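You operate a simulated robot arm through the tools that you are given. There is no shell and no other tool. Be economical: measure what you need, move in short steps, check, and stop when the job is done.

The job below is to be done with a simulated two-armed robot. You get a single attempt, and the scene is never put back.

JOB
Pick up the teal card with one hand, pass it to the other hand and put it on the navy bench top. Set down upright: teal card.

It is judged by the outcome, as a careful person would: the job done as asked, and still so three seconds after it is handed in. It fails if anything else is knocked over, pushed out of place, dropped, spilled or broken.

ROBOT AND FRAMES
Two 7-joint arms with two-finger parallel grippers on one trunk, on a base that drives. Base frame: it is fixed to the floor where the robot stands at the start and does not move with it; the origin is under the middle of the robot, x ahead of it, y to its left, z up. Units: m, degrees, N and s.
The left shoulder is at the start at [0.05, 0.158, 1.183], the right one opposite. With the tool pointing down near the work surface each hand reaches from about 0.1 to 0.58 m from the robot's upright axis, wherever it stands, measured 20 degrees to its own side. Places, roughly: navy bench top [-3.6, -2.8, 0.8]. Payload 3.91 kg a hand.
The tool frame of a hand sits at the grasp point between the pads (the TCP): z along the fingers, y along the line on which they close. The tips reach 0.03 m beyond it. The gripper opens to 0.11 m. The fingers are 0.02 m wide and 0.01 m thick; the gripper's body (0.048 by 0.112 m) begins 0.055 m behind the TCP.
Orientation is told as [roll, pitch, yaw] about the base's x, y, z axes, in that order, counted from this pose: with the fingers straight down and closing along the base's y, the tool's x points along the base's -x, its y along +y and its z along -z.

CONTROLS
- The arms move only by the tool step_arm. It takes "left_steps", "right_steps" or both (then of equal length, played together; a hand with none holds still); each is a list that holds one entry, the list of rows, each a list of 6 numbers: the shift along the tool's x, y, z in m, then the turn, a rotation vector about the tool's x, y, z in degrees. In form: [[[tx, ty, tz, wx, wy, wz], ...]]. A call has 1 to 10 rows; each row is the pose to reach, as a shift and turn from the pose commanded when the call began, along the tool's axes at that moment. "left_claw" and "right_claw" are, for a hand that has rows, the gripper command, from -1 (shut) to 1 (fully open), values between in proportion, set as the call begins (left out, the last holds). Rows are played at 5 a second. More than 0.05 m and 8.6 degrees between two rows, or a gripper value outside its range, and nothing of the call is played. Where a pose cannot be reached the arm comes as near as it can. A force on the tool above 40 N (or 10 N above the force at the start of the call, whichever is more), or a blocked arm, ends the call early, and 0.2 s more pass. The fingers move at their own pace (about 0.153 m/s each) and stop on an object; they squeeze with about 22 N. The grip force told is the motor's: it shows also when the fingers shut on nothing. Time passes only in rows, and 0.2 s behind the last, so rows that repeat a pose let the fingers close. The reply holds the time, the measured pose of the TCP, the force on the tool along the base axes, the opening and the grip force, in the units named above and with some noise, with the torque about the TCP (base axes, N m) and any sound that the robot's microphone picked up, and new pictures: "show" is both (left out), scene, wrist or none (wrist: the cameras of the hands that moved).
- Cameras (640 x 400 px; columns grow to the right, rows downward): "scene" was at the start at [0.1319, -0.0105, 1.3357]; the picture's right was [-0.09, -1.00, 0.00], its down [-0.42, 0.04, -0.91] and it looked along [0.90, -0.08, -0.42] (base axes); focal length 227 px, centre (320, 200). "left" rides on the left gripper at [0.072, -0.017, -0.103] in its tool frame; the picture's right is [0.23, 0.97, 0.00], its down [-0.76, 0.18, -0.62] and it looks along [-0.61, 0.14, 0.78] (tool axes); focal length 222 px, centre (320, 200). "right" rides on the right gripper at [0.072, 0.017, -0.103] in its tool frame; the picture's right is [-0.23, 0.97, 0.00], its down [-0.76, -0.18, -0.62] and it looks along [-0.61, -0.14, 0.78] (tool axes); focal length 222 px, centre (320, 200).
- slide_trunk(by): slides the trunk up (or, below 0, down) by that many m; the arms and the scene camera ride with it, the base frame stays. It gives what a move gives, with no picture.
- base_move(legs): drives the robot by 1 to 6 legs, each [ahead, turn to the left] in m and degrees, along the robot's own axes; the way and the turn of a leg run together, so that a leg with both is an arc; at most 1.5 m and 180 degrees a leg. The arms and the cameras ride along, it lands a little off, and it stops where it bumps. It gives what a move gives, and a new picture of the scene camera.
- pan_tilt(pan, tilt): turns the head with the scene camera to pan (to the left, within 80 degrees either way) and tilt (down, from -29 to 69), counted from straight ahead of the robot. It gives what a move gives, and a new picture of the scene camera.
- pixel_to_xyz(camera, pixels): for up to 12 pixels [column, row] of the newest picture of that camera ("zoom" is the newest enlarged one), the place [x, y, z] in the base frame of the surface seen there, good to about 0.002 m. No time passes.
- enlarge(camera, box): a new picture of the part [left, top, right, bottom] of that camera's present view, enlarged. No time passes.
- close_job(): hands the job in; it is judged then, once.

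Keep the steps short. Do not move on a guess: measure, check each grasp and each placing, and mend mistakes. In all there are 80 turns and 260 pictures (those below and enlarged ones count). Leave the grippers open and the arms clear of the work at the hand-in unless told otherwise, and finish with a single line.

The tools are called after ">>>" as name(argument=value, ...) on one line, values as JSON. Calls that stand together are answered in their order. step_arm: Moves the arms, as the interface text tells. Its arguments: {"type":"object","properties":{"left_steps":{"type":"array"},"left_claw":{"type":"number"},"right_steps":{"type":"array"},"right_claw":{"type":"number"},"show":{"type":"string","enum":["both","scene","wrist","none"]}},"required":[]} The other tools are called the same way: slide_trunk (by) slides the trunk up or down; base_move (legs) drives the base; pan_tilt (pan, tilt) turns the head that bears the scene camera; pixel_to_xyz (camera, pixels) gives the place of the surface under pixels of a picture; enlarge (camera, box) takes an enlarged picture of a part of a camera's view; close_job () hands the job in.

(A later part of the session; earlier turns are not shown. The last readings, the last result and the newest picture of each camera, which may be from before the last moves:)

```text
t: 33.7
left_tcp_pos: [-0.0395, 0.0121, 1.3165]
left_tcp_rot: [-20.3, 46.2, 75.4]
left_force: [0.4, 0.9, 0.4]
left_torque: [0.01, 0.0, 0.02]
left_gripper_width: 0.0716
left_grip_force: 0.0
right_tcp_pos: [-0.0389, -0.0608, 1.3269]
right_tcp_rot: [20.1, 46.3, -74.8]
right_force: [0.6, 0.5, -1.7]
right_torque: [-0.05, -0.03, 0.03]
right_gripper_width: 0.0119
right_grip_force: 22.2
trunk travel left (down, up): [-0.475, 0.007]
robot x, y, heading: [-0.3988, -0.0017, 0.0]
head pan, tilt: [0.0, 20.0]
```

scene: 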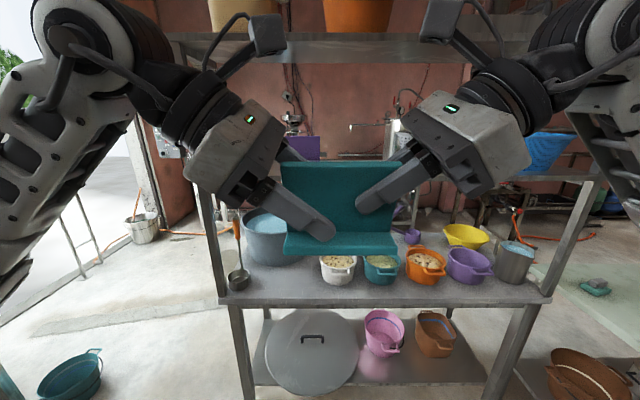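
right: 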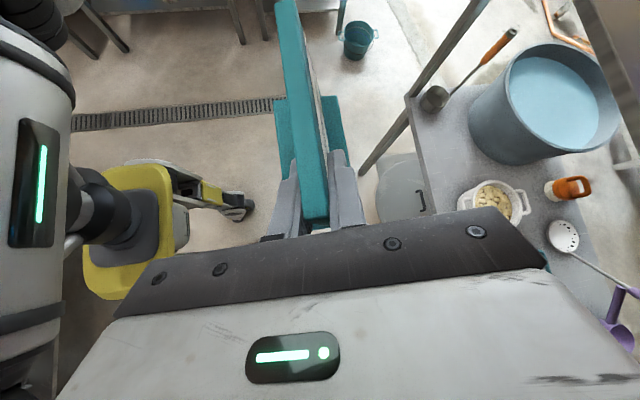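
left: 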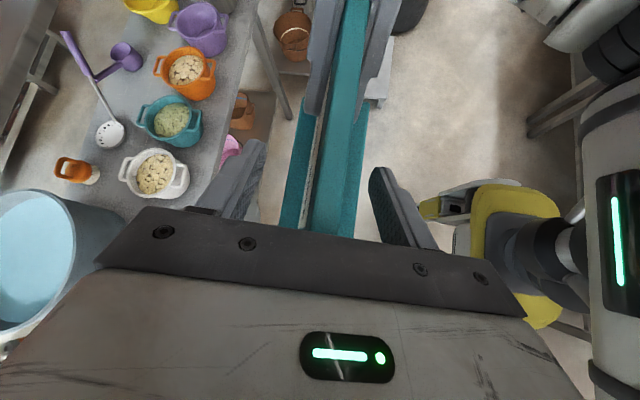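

Both readings agree to about 1–2 mm, so I'll close the left gripper.

>>> step_arm(left_steps=[[[0, 0, 0, 0, 0, 0], [0, 0, 0, 0, 0, 0], [0, 0, 0, 0, 0, 0], [0, 0, 0, 0, 0, 0]]], left_claw=-1, show="both")

```text
t: 34.7
left_tcp_pos: [-0.0389, 0.0109, 1.3183]
left_tcp_rot: [-20.4, 46.1, 75.3]
left_force: [2.2, -2.3, 0.3]
left_torque: [0.06, 0.04, 0.08]
left_gripper_width: 0.0115
left_grip_force: 21.8
right_tcp_pos: [-0.0404, -0.0636, 1.326]
right_tcp_rot: [20.2, 46.2, -74.7]
right_force: [-2.1, 1.8, -1.0]
right_torque: [-0.11, 0.03, 0.05]
right_gripper_width: 0.0116
right_grip_force: 22.1
trunk travel left (down, up): [-0.475, 0.007]
robot x, y, heading: [-0.3986, -0.0023, -0.0]
head pan, tilt: [0.0, 20.0]
```

scene: 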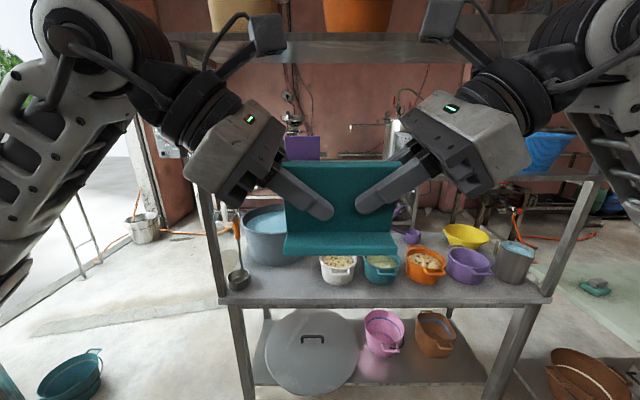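
left: 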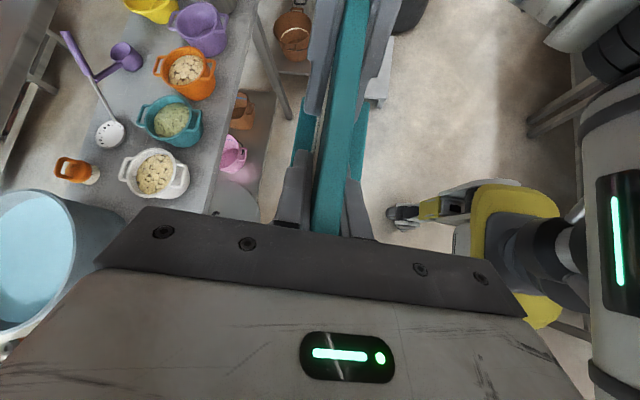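

Both hands hold firmly with low internal force. I'll open the right hand and then back it out along its fingers.

>>> step_arm(right_steps=[[[0, 0, 0, 0, 0, 0], [0, 0, 0, 0, 0, 0], [0, 0, 0, 0, 0, 0], [0, 0, -0.03, 0, 0, 0], [0, 0, -0.06, 0, 0, 0], [0, 0, -0.09, 0, 0, 0], [0, 0, -0.12, 0, 0, 0]]], right_claw=0.3, show="scene")

```text
t: 36.3
left_tcp_pos: [-0.0391, 0.0113, 1.3176]
left_tcp_rot: [-20.4, 46.1, 75.3]
left_force: [-0.2, -0.2, 0.0]
left_torque: [0.03, 0.0, 0.02]
left_gripper_width: 0.0118
left_grip_force: 21.6
right_tcp_pos: [-0.0602, -0.1507, 1.4031]
right_tcp_rot: [20.3, 46.3, -74.8]
right_force: [0.0, 0.1, 0.7]
right_torque: [0.02, 0.01, 0.02]
right_gripper_width: 0.0715
right_grip_force: 0.2
trunk travel left (down, up): [-0.475, 0.007]
robot x, y, heading: [-0.3958, -0.0034, -0.0]
head pan, tilt: [0.0, 20.0]
```

scene: 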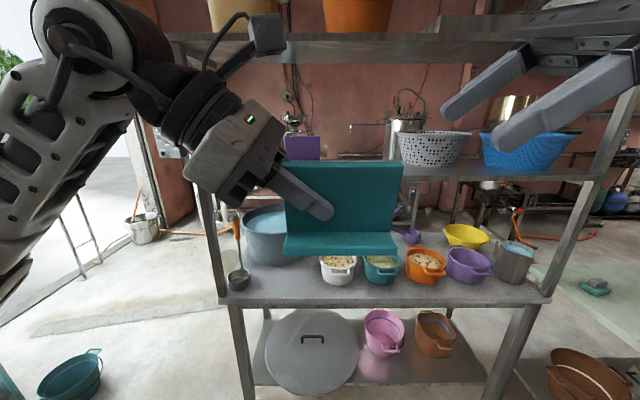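

The handover worked. The left hand holds the card alone (11.8 mm, 21.6 N). Next I'll fold the right hand back to fingers-down, lower and to the side, before driving.

>>> step_arm(right_steps=[[[0, 0, -0.02, 4.02, -2.1, -6.5], [0, 0, -0.03, 8.04, -4.2, -13.0], [0, 0, -0.03, 12.06, -6.3, -19.5], [0, 0, -0.03, 16.08, -8.4, -26.0], [0, 0, -0.03, 20.1, -10.5, -32.4], [0, 0, -0.03, 24.1, -12.6, -38.6], [0, 0, -0.03, 28.14, -14.7, -45.0], [0, 0, -0.03, 32.16, -16.7, -51.4], [0, 0, -0.03, 36.18, -18.8, -57.9], [0, 0, -0.03, 40.2, -20.9, -64.3]]], show="none")

>>> step_arm(right_steps=[[[0, 0, 0.03, 4.0, -2.1, -6.5], [0, 0, 0.06, 8.0, -4.2, -13.0], [0, 0, 0.1, 8.0, -4.2, -13.0], [0, 0, 0.14, 8.0, -4.2, -13.0], [0, 0, 0.18, 8.0, -4.2, -13.0], [0, 0, 0.22, 8.0, -4.2, -13.0]]], show="none")

>>> pan_tilt(pan=-80, tilt=20)

```text
t: 38.5
left_tcp_pos: [-0.0395, 0.0121, 1.3175]
left_tcp_rot: [-20.4, 46.2, 75.2]
left_force: [0.2, 0.8, 0.3]
left_torque: [0.01, 0.0, 0.0]
left_gripper_width: 0.0116
left_grip_force: 22.2
right_tcp_pos: [-0.0646, -0.173, 1.4226]
right_tcp_rot: [7.0, 7.1, -12.3]
right_force: [0.2, -0.9, -0.7]
right_torque: [-0.03, -0.02, -0.02]
right_gripper_width: 0.0713
right_grip_force: 0.1
trunk travel left (down, up): [-0.475, 0.007]
robot x, y, heading: [-0.3995, -0.0005, 0.0]
head pan, tilt: [0.0, 20.0]
```

```text
t: 39.9
left_tcp_pos: [-0.0385, 0.0101, 1.3176]
left_tcp_rot: [-20.4, 46.1, 75.3]
left_force: [1.0, -0.6, 0.2]
left_torque: [0.01, 0.0, -0.02]
left_gripper_width: 0.0115
left_grip_force: 21.9
right_tcp_pos: [-0.0828, -0.1406, 1.2051]
right_tcp_rot: [0.1, 2.1, 0.4]
right_force: [-0.3, 0.6, -0.2]
right_torque: [0.02, -0.01, 0.05]
right_gripper_width: 0.0718
right_grip_force: 0.0
trunk travel left (down, up): [-0.475, 0.007]
robot x, y, heading: [-0.3995, 0.0002, 0.0]
head pan, tilt: [0.0, 20.0]
```

```text
t: 41.4
left_tcp_pos: [-0.0396, 0.0108, 1.3177]
left_tcp_rot: [-20.5, 46.1, 75.3]
left_force: [0.3, -0.1, 0.4]
left_torque: [0.02, -0.01, -0.01]
left_gripper_width: 0.0115
left_grip_force: 22.2
right_tcp_pos: [-0.0838, -0.1399, 1.2063]
right_tcp_rot: [0.3, 2.1, 0.4]
right_force: [0.1, -0.1, 0.0]
right_torque: [0.0, 0.0, -0.03]
right_gripper_width: 0.0716
right_grip_force: 0.1
trunk travel left (down, up): [-0.475, 0.007]
robot x, y, heading: [-0.4002, -0.0019, -0.1]
head pan, tilt: [-80.0, 20.0]
```

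scene: 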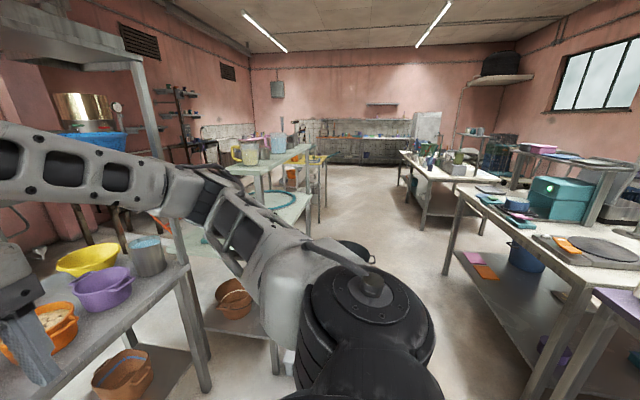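

Now I'll turn in place 90° to the right and look.

>>> base_move(legs=[[0, -90]])

>>> pan_tilt(pan=-60, tilt=12)

```text
t: 45.6
left_tcp_pos: [-0.3818, -0.3615, 1.3166]
left_tcp_rot: [-20.3, 46.1, -13.5]
left_force: [-0.3, -0.8, 0.9]
left_torque: [-0.02, -0.04, 0.0]
left_gripper_width: 0.0116
left_grip_force: 21.7
right_tcp_pos: [-0.5331, -0.3186, 1.207]
right_tcp_rot: [0.1, 2.1, -88.5]
right_force: [0.5, 0.1, -0.1]
right_torque: [0.03, -0.01, 0.03]
right_gripper_width: 0.0716
right_grip_force: 0.0
trunk travel left (down, up): [-0.475, 0.007]
robot x, y, heading: [-0.3986, -0.0014, -88.9]
head pan, tilt: [-80.0, 20.0]
```

scene: 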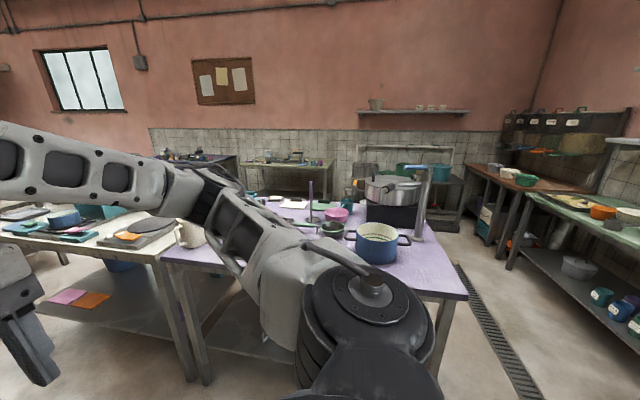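

```text
t: 46.4
left_tcp_pos: [-0.3822, -0.3604, 1.3181]
left_tcp_rot: [-20.4, 46.1, -13.5]
left_force: [0.3, 0.7, 0.9]
left_torque: [-0.03, -0.03, -0.02]
left_gripper_width: 0.0118
left_grip_force: 21.8
right_tcp_pos: [-0.5338, -0.3189, 1.2065]
right_tcp_rot: [0.0, 2.1, -88.6]
right_force: [-0.2, 0.1, -0.2]
right_torque: [0.03, -0.01, 0.01]
right_gripper_width: 0.0715
right_grip_force: 0.0
trunk travel left (down, up): [-0.475, 0.007]
robot x, y, heading: [-0.3982, -0.0005, -88.9]
head pan, tilt: [-60.0, 12.0]
```

scene: 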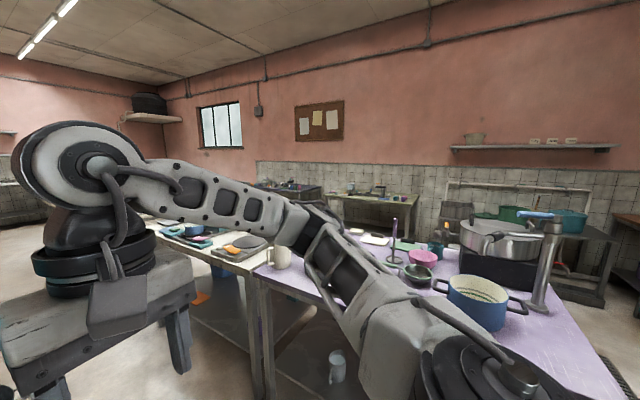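

I'll measure the purple table's ends, the gap beyond it, and the far bench candidates.

>>> pixel_to_xyz(camera="scene", pixels=[[262, 283], [620, 385], [410, 200], [340, 195], [270, 187], [320, 190], [560, 250], [600, 290], [470, 225], [630, 310], [260, 176], [560, 235]])

>>> enlarge(camera="scene", box=[150, 130, 450, 280])

```text
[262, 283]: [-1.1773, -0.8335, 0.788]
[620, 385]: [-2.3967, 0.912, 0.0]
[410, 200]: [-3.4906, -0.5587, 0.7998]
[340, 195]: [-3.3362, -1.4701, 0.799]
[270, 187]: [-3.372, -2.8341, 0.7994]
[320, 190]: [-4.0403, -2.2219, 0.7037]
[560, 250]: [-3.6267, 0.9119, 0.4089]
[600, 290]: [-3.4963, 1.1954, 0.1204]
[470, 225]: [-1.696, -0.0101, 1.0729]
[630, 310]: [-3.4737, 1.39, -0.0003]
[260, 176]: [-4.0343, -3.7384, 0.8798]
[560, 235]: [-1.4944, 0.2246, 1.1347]
```

```text
2.13 times, centred on (300, 205) of scene
```

zoom: 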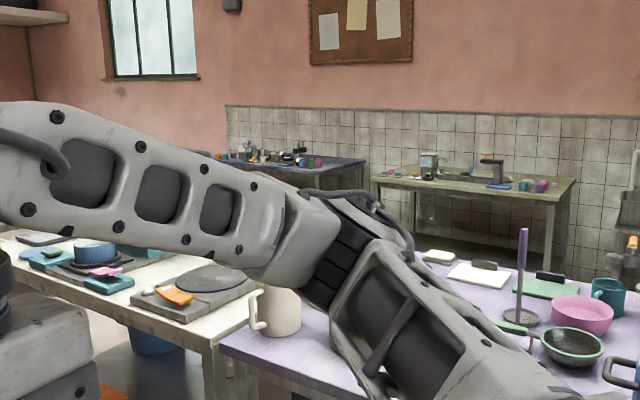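

I'll check how far the right elbow sticks out, then look further right for the table end and aisle.

>>> pixel_to_xyz(camera="scene", pixels=[[300, 225], [330, 230], [345, 225], [390, 290], [410, 310], [440, 320], [480, 370], [90, 160]])

>>> pan_tilt(pan=-80, tilt=30)

```text
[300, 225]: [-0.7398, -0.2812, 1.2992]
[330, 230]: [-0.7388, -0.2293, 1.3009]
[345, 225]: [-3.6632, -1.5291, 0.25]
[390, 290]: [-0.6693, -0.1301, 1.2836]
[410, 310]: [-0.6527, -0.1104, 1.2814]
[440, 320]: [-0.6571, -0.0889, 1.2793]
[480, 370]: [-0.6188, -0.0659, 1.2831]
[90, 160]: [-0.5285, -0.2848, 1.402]
```

```text
t: 47.2
left_tcp_pos: [-0.3816, -0.3607, 1.3182]
left_tcp_rot: [-20.3, 46.1, -13.5]
left_force: [0.4, -0.6, 0.0]
left_torque: [0.0, -0.04, -0.03]
left_gripper_width: 0.0117
left_grip_force: 21.9
right_tcp_pos: [-0.5333, -0.3194, 1.2058]
right_tcp_rot: [0.1, 2.0, -88.5]
right_force: [-0.3, 0.8, -0.1]
right_torque: [0.01, -0.02, 0.01]
right_gripper_width: 0.0713
right_grip_force: 0.1
trunk travel left (down, up): [-0.475, 0.007]
robot x, y, heading: [-0.3954, 0.0016, -88.8]
head pan, tilt: [-80.0, 30.0]
```

scene: 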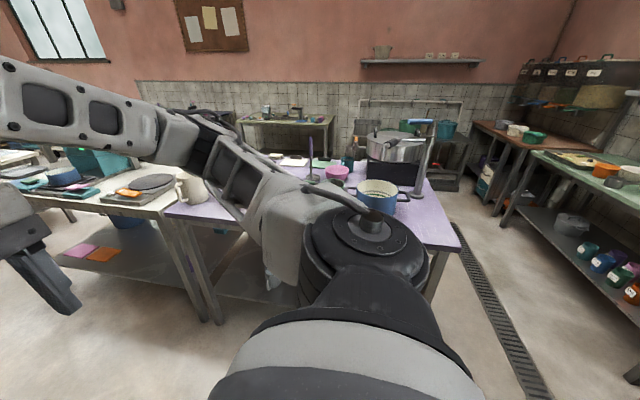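

>>> pixel_to_xyz(camera="scene", pixels=[[459, 245], [427, 192], [480, 290], [503, 225], [620, 340], [522, 160], [570, 240], [472, 130], [490, 215], [460, 185], [450, 210], [630, 385]])

```text
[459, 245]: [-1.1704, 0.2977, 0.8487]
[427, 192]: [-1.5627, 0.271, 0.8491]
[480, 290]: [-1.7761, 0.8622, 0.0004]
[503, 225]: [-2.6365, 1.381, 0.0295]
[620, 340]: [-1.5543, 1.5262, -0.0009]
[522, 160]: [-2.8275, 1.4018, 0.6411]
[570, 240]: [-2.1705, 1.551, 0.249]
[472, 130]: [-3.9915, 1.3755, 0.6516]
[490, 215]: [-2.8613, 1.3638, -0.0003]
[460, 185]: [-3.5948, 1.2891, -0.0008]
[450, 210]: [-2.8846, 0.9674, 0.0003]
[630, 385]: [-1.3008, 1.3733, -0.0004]
```

The aisle at y≈0.3–1.37 is about 1.07 m wide, so I'll take that route. I'll turn and drive to about (-1.0, 0.84), then face -x.

>>> base_move(legs=[[0, -145.6], [1.03, 0], [0, 54.5]])

>>> pan_tilt(pan=0, tilt=25)

```text
t: 61.0
left_tcp_pos: [-1.3483, 0.8338, 1.3182]
left_tcp_rot: [-20.4, 46.2, -105.3]
left_force: [0.0, 0.1, -0.2]
left_torque: [0.0, 0.0, -0.02]
left_gripper_width: 0.0119
left_grip_force: 22.2
right_tcp_pos: [-1.3028, 0.9868, 1.2067]
right_tcp_rot: [0.2, 2.1, 179.8]
right_force: [0.3, 0.7, 0.1]
right_torque: [-0.03, 0.01, 0.02]
right_gripper_width: 0.0713
right_grip_force: 0.1
trunk travel left (down, up): [-0.475, 0.007]
robot x, y, heading: [-0.9889, 0.8405, 179.3]
head pan, tilt: [-80.0, 30.0]
```

scene: 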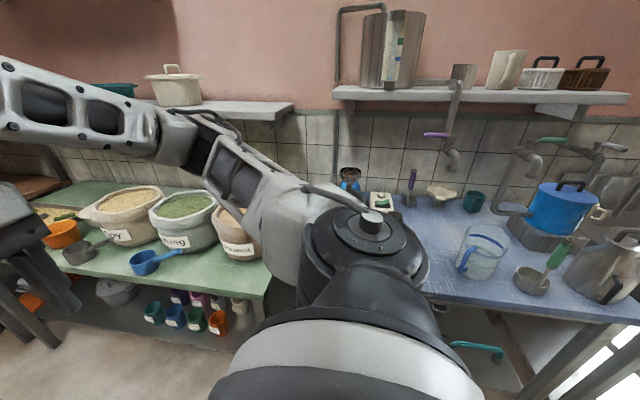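

```text
t: 62.5
left_tcp_pos: [-1.3491, 0.8355, 1.3193]
left_tcp_rot: [-20.3, 46.1, -105.4]
left_force: [0.2, 0.3, -0.3]
left_torque: [0.03, -0.03, 0.0]
left_gripper_width: 0.0118
left_grip_force: 22.1
right_tcp_pos: [-1.303, 0.9866, 1.2067]
right_tcp_rot: [0.2, 2.0, 179.9]
right_force: [0.9, 0.9, 0.3]
right_torque: [0.01, -0.01, 0.0]
right_gripper_width: 0.0711
right_grip_force: 0.0
trunk travel left (down, up): [-0.475, 0.007]
robot x, y, heading: [-0.9846, 0.8439, 179.2]
head pan, tilt: [0.0, 25.0]
```

scene: 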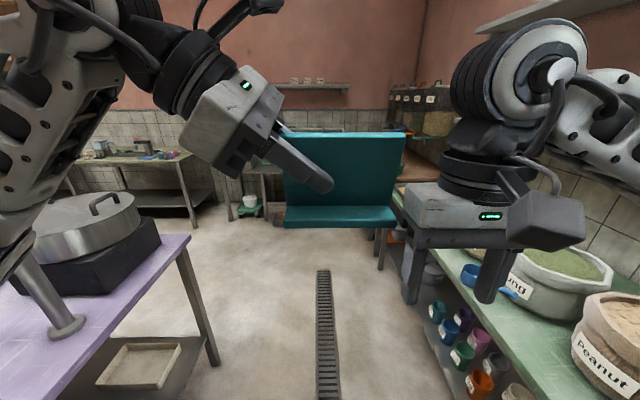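

The aisle ahead is clear. I'll drive 1.5 m forward, then turn left to face -y.

>>> base_move(legs=[[1.5, 0.8], [0, 90]])

```text
t: 73.8
left_tcp_pos: [-2.4756, 0.4925, 1.3181]
left_tcp_rot: [-20.4, 46.1, -14.3]
left_force: [0.1, 0.3, -0.3]
left_torque: [0.01, -0.02, 0.03]
left_gripper_width: 0.0118
left_grip_force: 22.1
right_tcp_pos: [-2.6284, 0.5349, 1.2058]
right_tcp_rot: [0.2, 2.1, -89.1]
right_force: [-0.4, 0.7, -0.7]
right_torque: [0.02, 0.02, 0.01]
right_gripper_width: 0.0717
right_grip_force: 0.0
trunk travel left (down, up): [-0.475, 0.007]
robot x, y, heading: [-2.4882, 0.8537, -89.3]
head pan, tilt: [0.0, 25.0]
```

scene: 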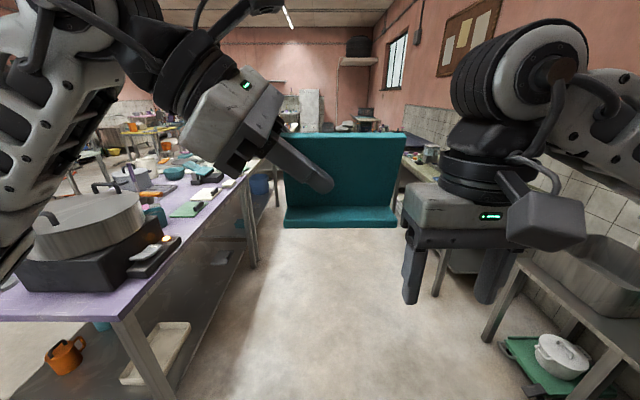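

I'll measure the aisle sides ahead: purple table edge on the left, benches on the right.

>>> pixel_to_xyz(camera="scene", pixels=[[110, 312], [250, 185], [165, 245], [498, 290], [520, 265], [402, 170], [415, 210], [400, 225], [275, 215], [388, 130], [290, 240], [480, 330]])

>>> pan_tilt(pan=-35, tilt=15)

```text
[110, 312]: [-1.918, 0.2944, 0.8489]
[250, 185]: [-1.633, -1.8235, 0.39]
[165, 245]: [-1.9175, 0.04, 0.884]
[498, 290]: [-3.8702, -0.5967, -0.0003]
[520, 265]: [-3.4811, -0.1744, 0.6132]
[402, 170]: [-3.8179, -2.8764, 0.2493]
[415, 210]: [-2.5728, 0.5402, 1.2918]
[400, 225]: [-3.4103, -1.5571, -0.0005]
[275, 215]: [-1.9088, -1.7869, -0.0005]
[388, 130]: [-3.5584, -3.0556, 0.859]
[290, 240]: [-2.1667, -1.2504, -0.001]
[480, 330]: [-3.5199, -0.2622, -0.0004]
```

```text
t: 74.8
left_tcp_pos: [-2.4755, 0.4922, 1.3175]
left_tcp_rot: [-20.4, 46.2, -14.2]
left_force: [0.0, -0.7, -0.5]
left_torque: [0.01, -0.02, 0.01]
left_gripper_width: 0.0115
left_grip_force: 22.0
right_tcp_pos: [-2.6272, 0.5348, 1.2053]
right_tcp_rot: [0.2, 2.2, -89.2]
right_force: [0.3, 0.6, -0.5]
right_torque: [-0.04, 0.03, 0.0]
right_gripper_width: 0.0716
right_grip_force: 0.1
trunk travel left (down, up): [-0.475, 0.007]
robot x, y, heading: [-2.4902, 0.8509, -89.5]
head pan, tilt: [-35.0, 15.0]
```

scene: 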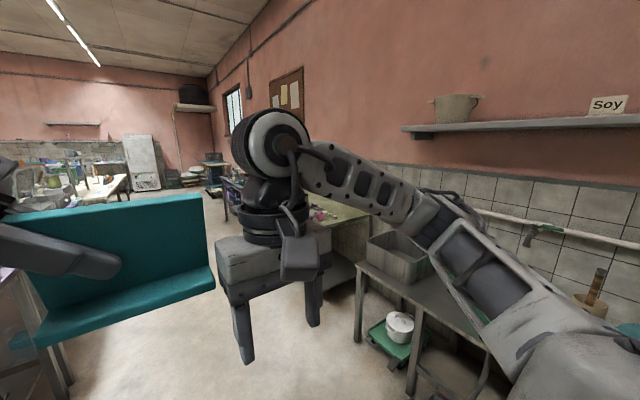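

The aisle spans x≈-1.92 to -3.33 and is free. I'll drive 2.8 m toward -y in two legs.

>>> base_move(legs=[[0, -2.5], [1.4, 0], [1.4, 0]])

>>> pan_tilt(pan=-50, tilt=20)

```text
t: 88.7
left_tcp_pos: [-2.5872, -2.2896, 1.3177]
left_tcp_rot: [-20.4, 46.1, -16.5]
left_force: [0.5, -0.1, -0.1]
left_torque: [0.03, -0.02, -0.01]
left_gripper_width: 0.0116
left_grip_force: 21.9
right_tcp_pos: [-2.7385, -2.24, 1.2052]
right_tcp_rot: [0.1, 2.2, -91.4]
right_force: [-0.4, -0.7, -1.0]
right_torque: [0.0, -0.01, -0.03]
right_gripper_width: 0.0714
right_grip_force: 0.0
trunk travel left (down, up): [-0.475, 0.007]
robot x, y, heading: [-2.5869, -1.9288, -91.8]
head pan, tilt: [-35.0, 15.0]
```

scene: 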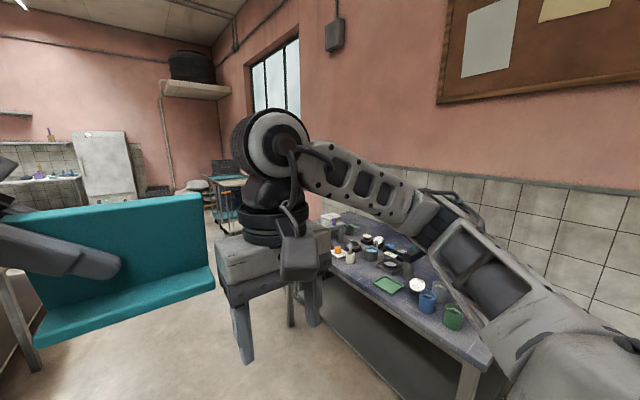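

```text
t: 89.5
left_tcp_pos: [-2.5879, -2.2887, 1.3181]
left_tcp_rot: [-20.3, 46.1, -16.6]
left_force: [0.3, 0.0, -0.3]
left_torque: [0.0, -0.06, 0.0]
left_gripper_width: 0.0117
left_grip_force: 22.0
right_tcp_pos: [-2.7384, -2.2398, 1.2058]
right_tcp_rot: [0.2, 2.1, -91.4]
right_force: [-0.1, -0.4, -0.3]
right_torque: [-0.01, -0.01, -0.01]
right_gripper_width: 0.0714
right_grip_force: 0.0
trunk travel left (down, up): [-0.475, 0.007]
robot x, y, heading: [-2.589, -1.9259, -91.7]
head pan, tilt: [-50.0, 20.0]
```

scene: 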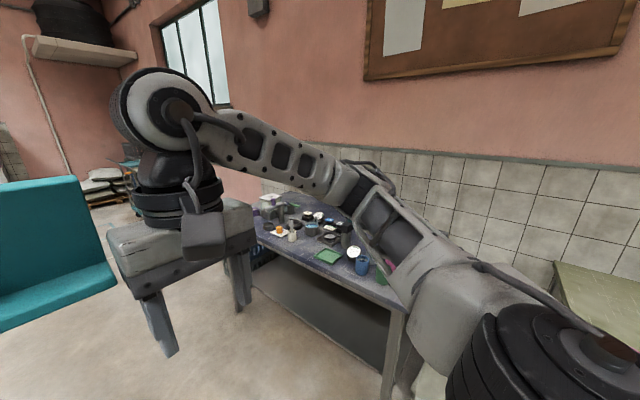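

The navy bench has clutter near its middle. I'll drive about 0.75 m more, face the bench, and survey from there.

>>> base_move(legs=[[0.75, 0], [0, -88.3]])

>>> pan_tilt(pan=0, tilt=30)

```text
t: 97.3
left_tcp_pos: [-2.9707, -2.6858, 1.3184]
left_tcp_rot: [-20.4, 46.1, -104.4]
left_force: [-0.2, -0.7, -0.6]
left_torque: [-0.03, -0.01, -0.02]
left_gripper_width: 0.0118
left_grip_force: 22.5
right_tcp_pos: [-2.9262, -2.5348, 1.2056]
right_tcp_rot: [0.1, 2.2, -179.3]
right_force: [0.8, 0.3, -0.2]
right_torque: [0.04, 0.01, -0.01]
right_gripper_width: 0.0714
right_grip_force: 0.0
trunk travel left (down, up): [-0.475, 0.007]
robot x, y, heading: [-2.6108, -2.6757, -179.8]
head pan, tilt: [-50.0, 20.0]
```

scene: 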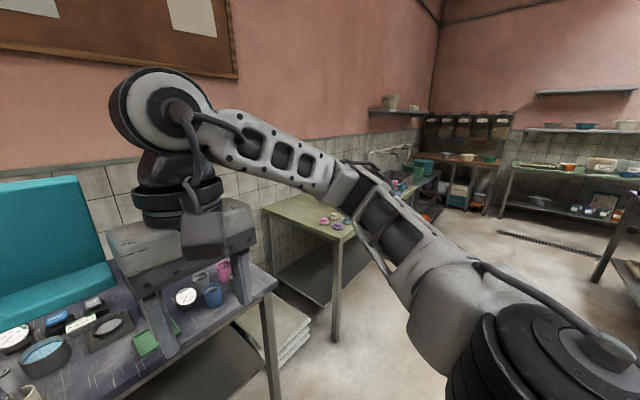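

```text
t: 98.5
left_tcp_pos: [-2.971, -2.6864, 1.3177]
left_tcp_rot: [-20.4, 46.1, -104.4]
left_force: [-0.2, -0.2, -0.3]
left_torque: [-0.03, -0.01, -0.02]
left_gripper_width: 0.0118
left_grip_force: 22.6
right_tcp_pos: [-2.9267, -2.5344, 1.2063]
right_tcp_rot: [0.1, 2.0, -179.4]
right_force: [-0.2, -0.1, -0.2]
right_torque: [0.03, -0.03, -0.01]
right_gripper_width: 0.0712
right_grip_force: 0.1
trunk travel left (down, up): [-0.475, 0.007]
robot x, y, heading: [-2.6098, -2.6758, -179.9]
head pan, tilt: [0.0, 30.0]
```

scene: 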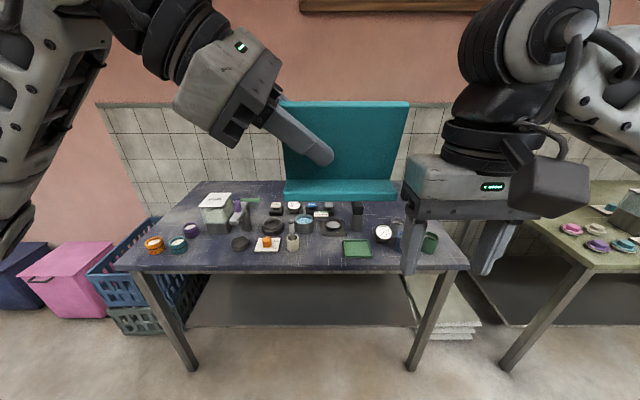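

I'll enlarge the bench top to find a free spot about 12 cm wide and 6 cm deep.

>>> enlarge(camera="scene", box=[110, 165, 480, 285])

>>> pixel_to_xyz(camera="scene", pixels=[[130, 262], [300, 262], [455, 262], [210, 250], [210, 262], [320, 255], [310, 240], [390, 255], [215, 180], [240, 205], [180, 215], [425, 265]])

```text
1.73 times, centred on (295, 225) of scene
```

zoom: 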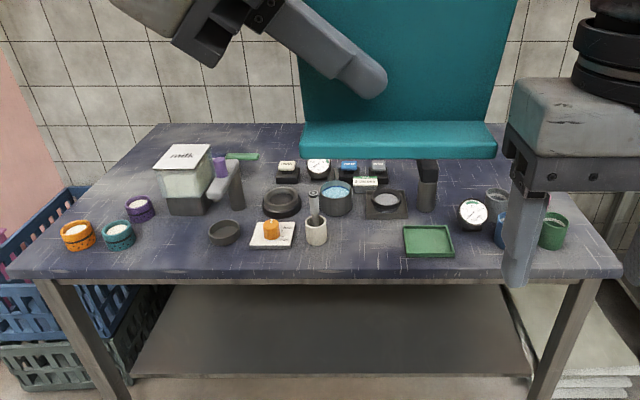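

```text
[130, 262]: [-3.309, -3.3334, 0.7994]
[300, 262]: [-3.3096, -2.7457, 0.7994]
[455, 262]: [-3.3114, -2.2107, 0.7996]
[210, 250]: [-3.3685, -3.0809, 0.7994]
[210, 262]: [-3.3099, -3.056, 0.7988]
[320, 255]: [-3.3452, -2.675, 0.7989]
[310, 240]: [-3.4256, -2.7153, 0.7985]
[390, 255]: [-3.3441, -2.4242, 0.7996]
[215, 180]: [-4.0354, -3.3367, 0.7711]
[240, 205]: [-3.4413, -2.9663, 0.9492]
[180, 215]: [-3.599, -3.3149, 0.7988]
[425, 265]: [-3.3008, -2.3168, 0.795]
```

The bench top is z≈0.799, front edge x≈-3.31. A free pocket lies between the jars and the dark bowl, around y≈-3.07, x≈-3.37, with only the scale machine behind it. I'll reposition to about (-2.93, -3.02) facing the bench.

>>> base_move(legs=[[0, 47.2], [0.47, 0], [0, -47.2]])

>>> pan_tilt(pan=8, tilt=50)

```text
t: 105.6
left_tcp_pos: [-3.2871, -3.0396, 1.3182]
left_tcp_rot: [-20.4, 46.1, -104.2]
left_force: [-0.6, -1.1, -0.2]
left_torque: [0.0, 0.02, 0.01]
left_gripper_width: 0.0116
left_grip_force: 22.1
right_tcp_pos: [-3.2452, -2.8882, 1.2055]
right_tcp_rot: [0.2, 2.1, -178.9]
right_force: [0.4, -0.4, 0.7]
right_torque: [0.0, 0.01, -0.01]
right_gripper_width: 0.0713
right_grip_force: 0.1
trunk travel left (down, up): [-0.475, 0.007]
robot x, y, heading: [-2.9264, -3.0236, -179.5]
head pan, tilt: [0.0, 30.0]
```

scene: 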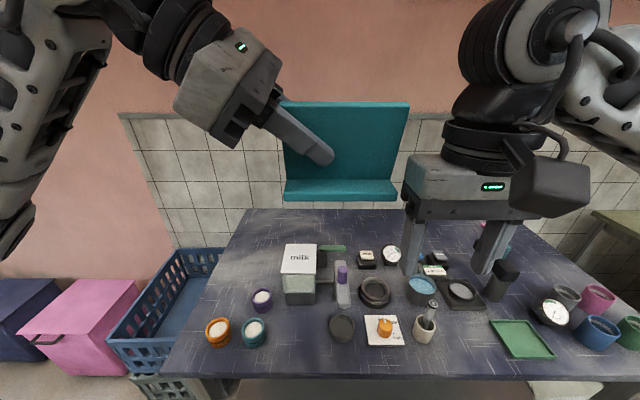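

```text
t: 106.4
left_tcp_pos: [-3.2872, -3.0413, 1.3171]
left_tcp_rot: [-20.4, 46.1, -104.0]
left_force: [-0.5, -0.3, 0.1]
left_torque: [0.01, 0.0, 0.01]
left_gripper_width: 0.0116
left_grip_force: 21.5
right_tcp_pos: [-3.2444, -2.8893, 1.2057]
right_tcp_rot: [0.0, 2.2, -178.7]
right_force: [0.5, 0.7, -1.1]
right_torque: [0.01, 0.0, 0.02]
right_gripper_width: 0.0712
right_grip_force: 0.0
trunk travel left (down, up): [-0.475, 0.007]
robot x, y, heading: [-2.9274, -3.027, -179.4]
head pan, tilt: [8.0, 50.0]
```

scene: 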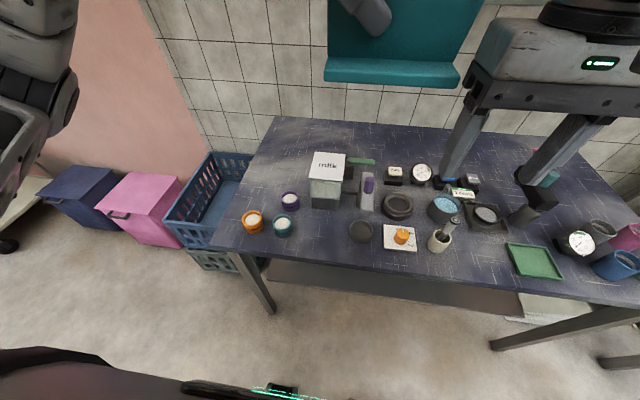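

I'll measure the pocket between the teal jar (283,226) and the dark bowl (361,231).

>>> enlarge(camera="scene", box=[220, 140, 460, 290])

>>> pixel_to_xyz(camera="scene", pixels=[[293, 232], [283, 220], [347, 232], [312, 208], [338, 208], [374, 210], [320, 225], [320, 250], [290, 195], [253, 216], [326, 162], [367, 180]])

```text
2.67 times, centred on (340, 215) of scene
```

zoom: 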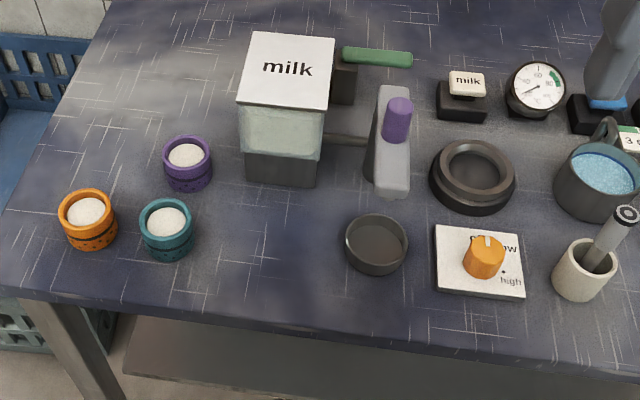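

```text
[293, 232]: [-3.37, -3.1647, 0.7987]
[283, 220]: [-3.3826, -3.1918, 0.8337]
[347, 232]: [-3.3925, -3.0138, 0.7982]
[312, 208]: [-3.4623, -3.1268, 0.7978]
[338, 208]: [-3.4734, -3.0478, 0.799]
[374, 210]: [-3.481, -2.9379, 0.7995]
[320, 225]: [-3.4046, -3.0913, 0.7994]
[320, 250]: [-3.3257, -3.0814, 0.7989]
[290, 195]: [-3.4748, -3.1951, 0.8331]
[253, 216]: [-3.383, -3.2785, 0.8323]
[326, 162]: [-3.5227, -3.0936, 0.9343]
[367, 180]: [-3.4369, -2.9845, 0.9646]
```

The pocket is y -3.168 to -3.012 and x -3.31 to -3.455, so the card's 0.115 × 0.05 foot fits with about 2 cm each side. First I'll lift and retract the right hand, then lower the trunk 0.3 m.

>>> step_arm(right_steps=[[[0.03, -0.005, -0.03, 0, 0, 0], [0.06, -0.01, -0.06, 0, 0, 0], [0.09, -0.02, -0.09, 0, 0, 0], [0.1, -0.03, -0.12, 0, 0, 0], [0.1, -0.04, -0.15, 0, 0, 0]]], show="none")

>>> slide_trunk(by=-0.3)

>>> pan_tilt(pan=8, tilt=35)

```text
t: 107.6
left_tcp_pos: [-3.286, -3.04, 1.3182]
left_tcp_rot: [-20.6, 46.1, -104.0]
left_force: [0.7, 0.3, -0.5]
left_torque: [-0.01, 0.0, 0.03]
left_gripper_width: 0.0118
left_grip_force: 22.3
right_tcp_pos: [-3.1506, -2.8459, 1.3618]
right_tcp_rot: [0.1, 2.2, -178.9]
right_force: [-0.1, -0.4, 0.7]
right_torque: [0.02, 0.0, -0.02]
right_gripper_width: 0.0714
right_grip_force: 0.0
trunk travel left (down, up): [-0.475, 0.007]
robot x, y, heading: [-2.9276, -3.0268, -179.2]
head pan, tilt: [8.0, 50.0]
```

```text
t: 110.6
left_tcp_pos: [-3.2875, -3.0415, 1.0173]
left_tcp_rot: [-20.4, 46.1, -104.1]
left_force: [0.2, 0.0, 1.0]
left_torque: [-0.02, 0.0, 0.01]
left_gripper_width: 0.0118
left_grip_force: 22.2
right_tcp_pos: [-3.1533, -2.8461, 1.0597]
right_tcp_rot: [0.2, 2.1, -178.9]
right_force: [0.0, 0.7, -1.1]
right_torque: [-0.01, -0.03, 0.0]
right_gripper_width: 0.0714
right_grip_force: 0.1
trunk travel left (down, up): [-0.175, 0.307]
robot x, y, heading: [-2.9299, -3.0269, -179.4]
head pan, tilt: [8.0, 50.0]
```

```text
t: 111.4
left_tcp_pos: [-3.2877, -3.0401, 1.018]
left_tcp_rot: [-20.4, 46.1, -104.1]
left_force: [0.1, -0.4, 0.2]
left_torque: [-0.02, 0.02, 0.02]
left_gripper_width: 0.0116
left_grip_force: 22.3
right_tcp_pos: [-3.1522, -2.8454, 1.0607]
right_tcp_rot: [0.1, 2.2, -178.9]
right_force: [0.4, -0.3, 0.1]
right_torque: [-0.01, 0.02, 0.0]
right_gripper_width: 0.0713
right_grip_force: 0.0
trunk travel left (down, up): [-0.175, 0.307]
robot x, y, heading: [-2.9269, -3.0219, -179.3]
head pan, tilt: [8.0, 35.0]
```

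scene: 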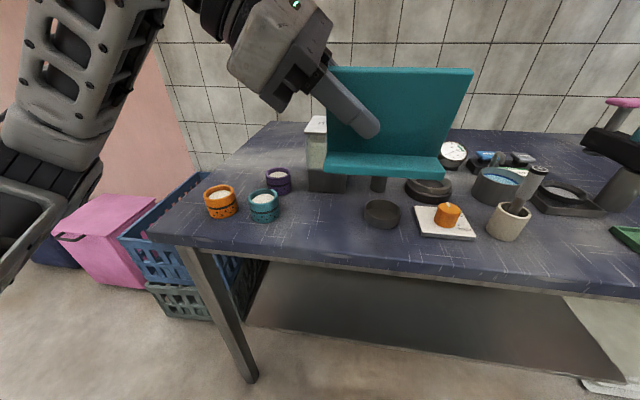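

I'll measure the card's foot and edges for level and actual position.

>>> pixel_to_xyz(camera="scene", pixels=[[327, 171], [329, 173], [440, 178], [385, 176], [328, 157], [444, 160], [331, 75], [470, 75], [400, 150], [420, 80]])

>>> enlarge(camera="scene", box=[280, 50, 500, 200])

```text
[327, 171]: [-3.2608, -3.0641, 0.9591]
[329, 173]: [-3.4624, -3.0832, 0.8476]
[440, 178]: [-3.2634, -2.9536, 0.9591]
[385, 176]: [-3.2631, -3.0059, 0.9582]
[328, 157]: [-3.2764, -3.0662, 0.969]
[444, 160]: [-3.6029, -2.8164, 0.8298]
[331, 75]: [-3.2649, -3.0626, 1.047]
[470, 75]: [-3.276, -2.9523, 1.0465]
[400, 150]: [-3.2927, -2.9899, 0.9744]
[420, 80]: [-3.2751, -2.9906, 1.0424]
```

```text
2.67 times, centred on (390, 125) of scene
```

zoom: 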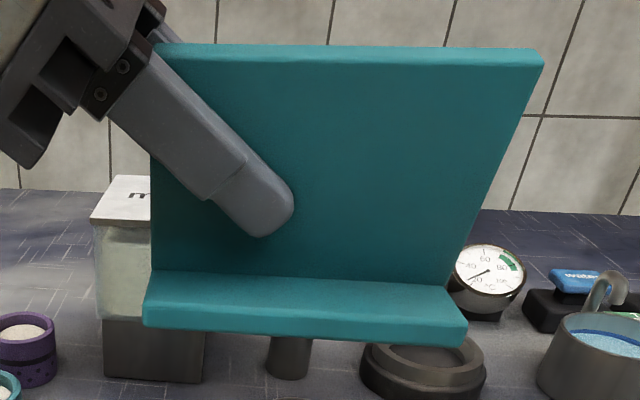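

The card is level: foot bottom z≈0.958, centre y≈-3.009, foot front x≈-3.262. I'll shift it 8.3 cm forward and 7.9 cm left at this height.

>>> step_arm(left_steps=[[[-0.017, -0.0201, -0.0113, 0, 0, 0], [-0.0339, -0.0403, -0.0227, 0, 0, 0], [-0.0509, -0.0604, -0.034, 0, 0, 0], [-0.0678, -0.0805, -0.0453, 0, 0, 0], [-0.0678, -0.0805, -0.0453, 0, 0, 0]]], show="both")

```text
t: 112.6
left_tcp_pos: [-3.3688, -3.1213, 1.0177]
left_tcp_rot: [-20.4, 46.0, -104.0]
left_force: [0.2, -0.4, -0.4]
left_torque: [-0.02, 0.01, 0.0]
left_gripper_width: 0.0115
left_grip_force: 21.9
right_tcp_pos: [-3.1502, -2.8466, 1.0602]
right_tcp_rot: [0.2, 2.1, -178.9]
right_force: [-0.5, -0.7, -0.1]
right_torque: [-0.02, -0.03, 0.01]
right_gripper_width: 0.0714
right_grip_force: 0.1
trunk travel left (down, up): [-0.175, 0.307]
robot x, y, heading: [-2.9281, -3.0269, -179.4]
head pan, tilt: [8.0, 35.0]
```

scene: 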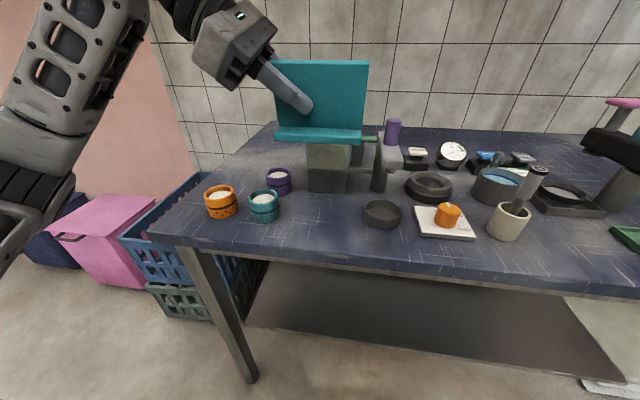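
left: 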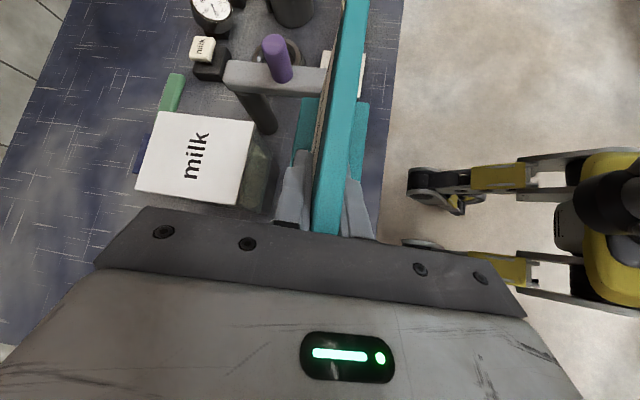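

The card is over the pocket. I'll measure the hopper's front face and the nearby clearances before lowering.

>>> pixel_to_xyz(camera="left", pixels=[[252, 125], [238, 203], [262, 165], [320, 75], [325, 65]])

>>> pixel_to_xyz(camera="scene", pixels=[[328, 185], [328, 165], [388, 165], [380, 190], [276, 140], [362, 142], [262, 205], [366, 208]])

```text
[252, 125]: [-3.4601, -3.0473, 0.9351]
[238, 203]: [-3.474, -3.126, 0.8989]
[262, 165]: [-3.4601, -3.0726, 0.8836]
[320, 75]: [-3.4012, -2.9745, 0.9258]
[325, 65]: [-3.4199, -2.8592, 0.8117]
```

```text
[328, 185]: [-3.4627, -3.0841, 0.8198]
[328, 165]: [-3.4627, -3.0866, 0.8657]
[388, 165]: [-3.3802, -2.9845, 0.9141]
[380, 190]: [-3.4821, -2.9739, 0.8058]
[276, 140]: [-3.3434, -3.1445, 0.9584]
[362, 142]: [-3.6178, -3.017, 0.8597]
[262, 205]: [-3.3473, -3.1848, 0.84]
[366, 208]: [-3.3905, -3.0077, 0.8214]
```

Clearances are fine: the hopper face is at -3.46, the grinder arm at y≈-2.985 and the card's right edge near -3.03. I'll lower 14.5 cm, to about 1.3 cm above the top.

>>> step_arm(left_steps=[[[-0.0216, 0.0073, 0.0195, 0, 0, 0], [-0.0433, 0.0145, 0.0389, 0, 0, 0], [-0.0649, 0.0218, 0.0584, 0, 0, 0], [-0.0829, 0.0278, 0.0746, 0, 0, 0], [-0.0973, 0.0327, 0.0876, 0, 0, 0], [-0.1045, 0.0351, 0.0941, 0, 0, 0], [-0.1045, 0.0351, 0.0941, 0, 0, 0]]], show="both")

>>> enlarge(camera="scene", box=[180, 80, 420, 260])

```text
t: 114.2
left_tcp_pos: [-3.3688, -3.1221, 0.8716]
left_tcp_rot: [-20.4, 46.1, -104.0]
left_force: [-0.6, -1.0, -0.1]
left_torque: [-0.06, -0.02, -0.02]
left_gripper_width: 0.0118
left_grip_force: 21.6
right_tcp_pos: [-3.1515, -2.8463, 1.0613]
right_tcp_rot: [0.1, 2.1, -179.0]
right_force: [-1.3, -0.2, -0.3]
right_torque: [0.0, -0.02, -0.02]
right_gripper_width: 0.0711
right_grip_force: 0.1
trunk travel left (down, up): [-0.175, 0.307]
robot x, y, heading: [-2.9257, -3.0248, -179.3]
head pan, tilt: [8.0, 35.0]
```

scene: 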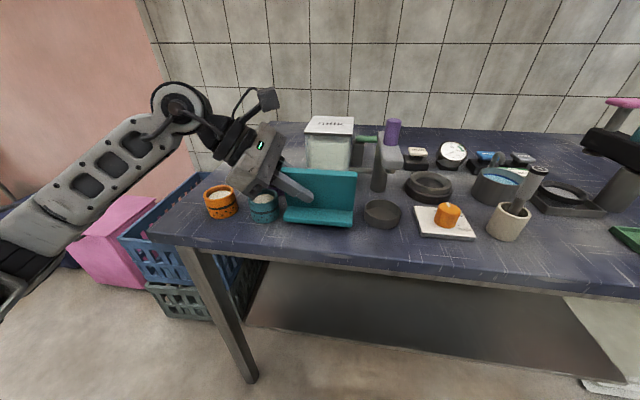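
left: 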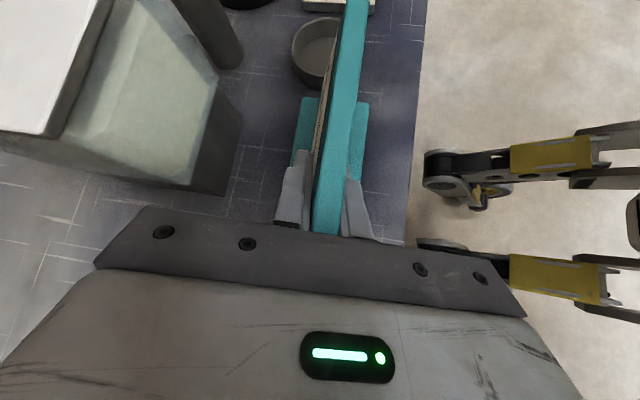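

```text
2.22 times, centred on (300, 170) of scene
```

zoom: 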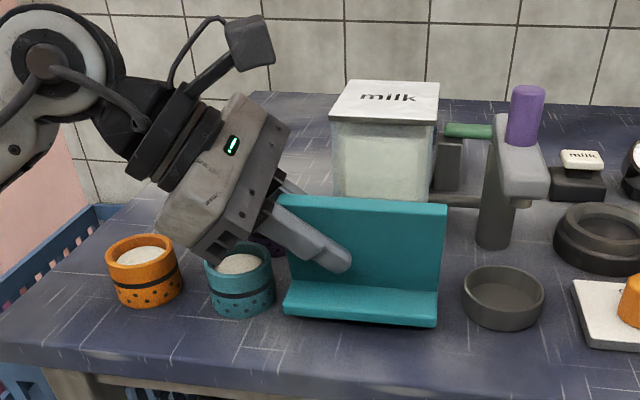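

About 12 mm to go, and the gripper body clears the teal jar by roughly 2.5 cm after that. I'll lower in small steps.

>>> step_arm(left_steps=[[[-0.0029, 0.001, 0.0026, 0, 0, 0], [-0.0058, 0.0019, 0.0052, 0, 0, 0], [-0.0076, 0.0025, 0.0068, 0, 0, 0], [-0.0087, 0.0029, 0.0078, 0, 0, 0], [-0.0087, 0.0029, 0.0078, 0, 0, 0]]], show="scene")

>>> enlarge(camera="scene", box=[220, 150, 400, 250])

```text
t: 115.4
left_tcp_pos: [-3.3692, -3.1208, 0.8617]
left_tcp_rot: [-20.5, 46.1, -104.1]
left_force: [0.0, 0.0, 0.3]
left_torque: [0.15, 0.06, 0.02]
left_gripper_width: 0.0117
left_grip_force: 22.3
right_tcp_pos: [-3.1501, -2.846, 1.061]
right_tcp_rot: [0.1, 2.1, -178.9]
right_force: [0.5, -0.3, 0.0]
right_torque: [0.03, 0.0, 0.04]
right_gripper_width: 0.0716
right_grip_force: 0.0
trunk travel left (down, up): [-0.175, 0.307]
robot x, y, heading: [-2.9283, -3.0274, -179.4]
head pan, tilt: [8.0, 35.0]
```

scene: 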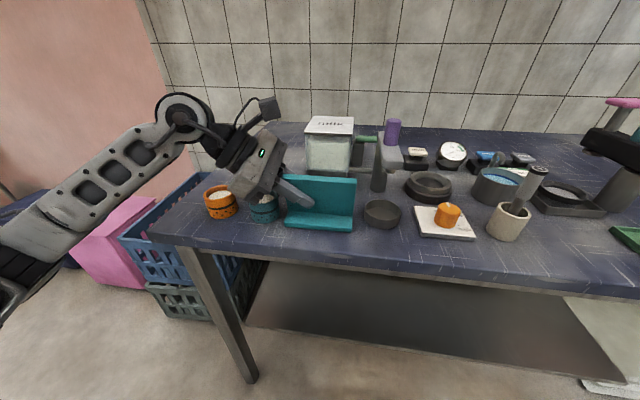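

```text
3.56 times, centred on (310, 200) of scene
```

zoom: 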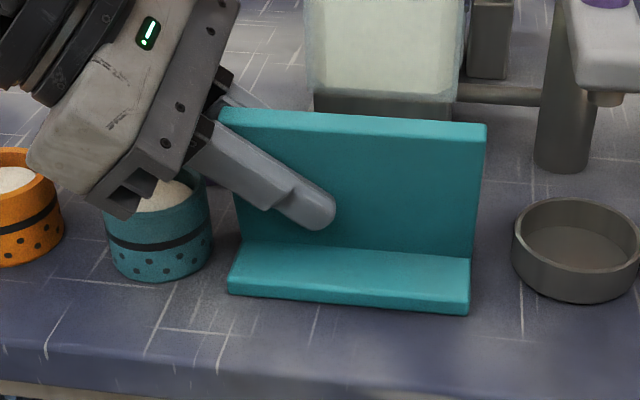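

A slight torque hints at first contact. I'll lower another 2.5 mm in fine steps and watch the force.

>>> step_arm(left_steps=[[[-0.0006, 0.0002, 0.0005, 0, 0, 0], [-0.0012, 0.0004, 0.001, 0, 0, 0], [-0.0018, 0.0006, 0.0016, 0, 0, 0], [-0.0018, 0.0006, 0.0016, 0, 0, 0]]], show="none")

>>> pixel_to_xyz(camera="zoom", pixels=[[232, 288], [465, 308], [465, 290], [350, 298]])

```text
t: 116.4
left_tcp_pos: [-3.3684, -3.1208, 0.8607]
left_tcp_rot: [-20.9, 46.2, -104.4]
left_force: [-1.9, -1.6, 17.7]
left_torque: [-0.08, -0.14, -0.06]
left_gripper_width: 0.0118
left_grip_force: 21.8
right_tcp_pos: [-3.1505, -2.8464, 1.0607]
right_tcp_rot: [0.1, 2.1, -179.0]
right_force: [-0.2, -0.5, -0.4]
right_torque: [-0.03, 0.02, 0.04]
right_gripper_width: 0.0718
right_grip_force: 0.1
trunk travel left (down, up): [-0.175, 0.307]
robot x, y, heading: [-2.9289, -3.0223, -179.5]
head pan, tilt: [8.0, 35.0]
```

```text
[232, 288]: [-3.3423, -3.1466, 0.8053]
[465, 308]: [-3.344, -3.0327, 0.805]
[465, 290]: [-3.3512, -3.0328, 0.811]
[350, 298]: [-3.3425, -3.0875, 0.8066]
```

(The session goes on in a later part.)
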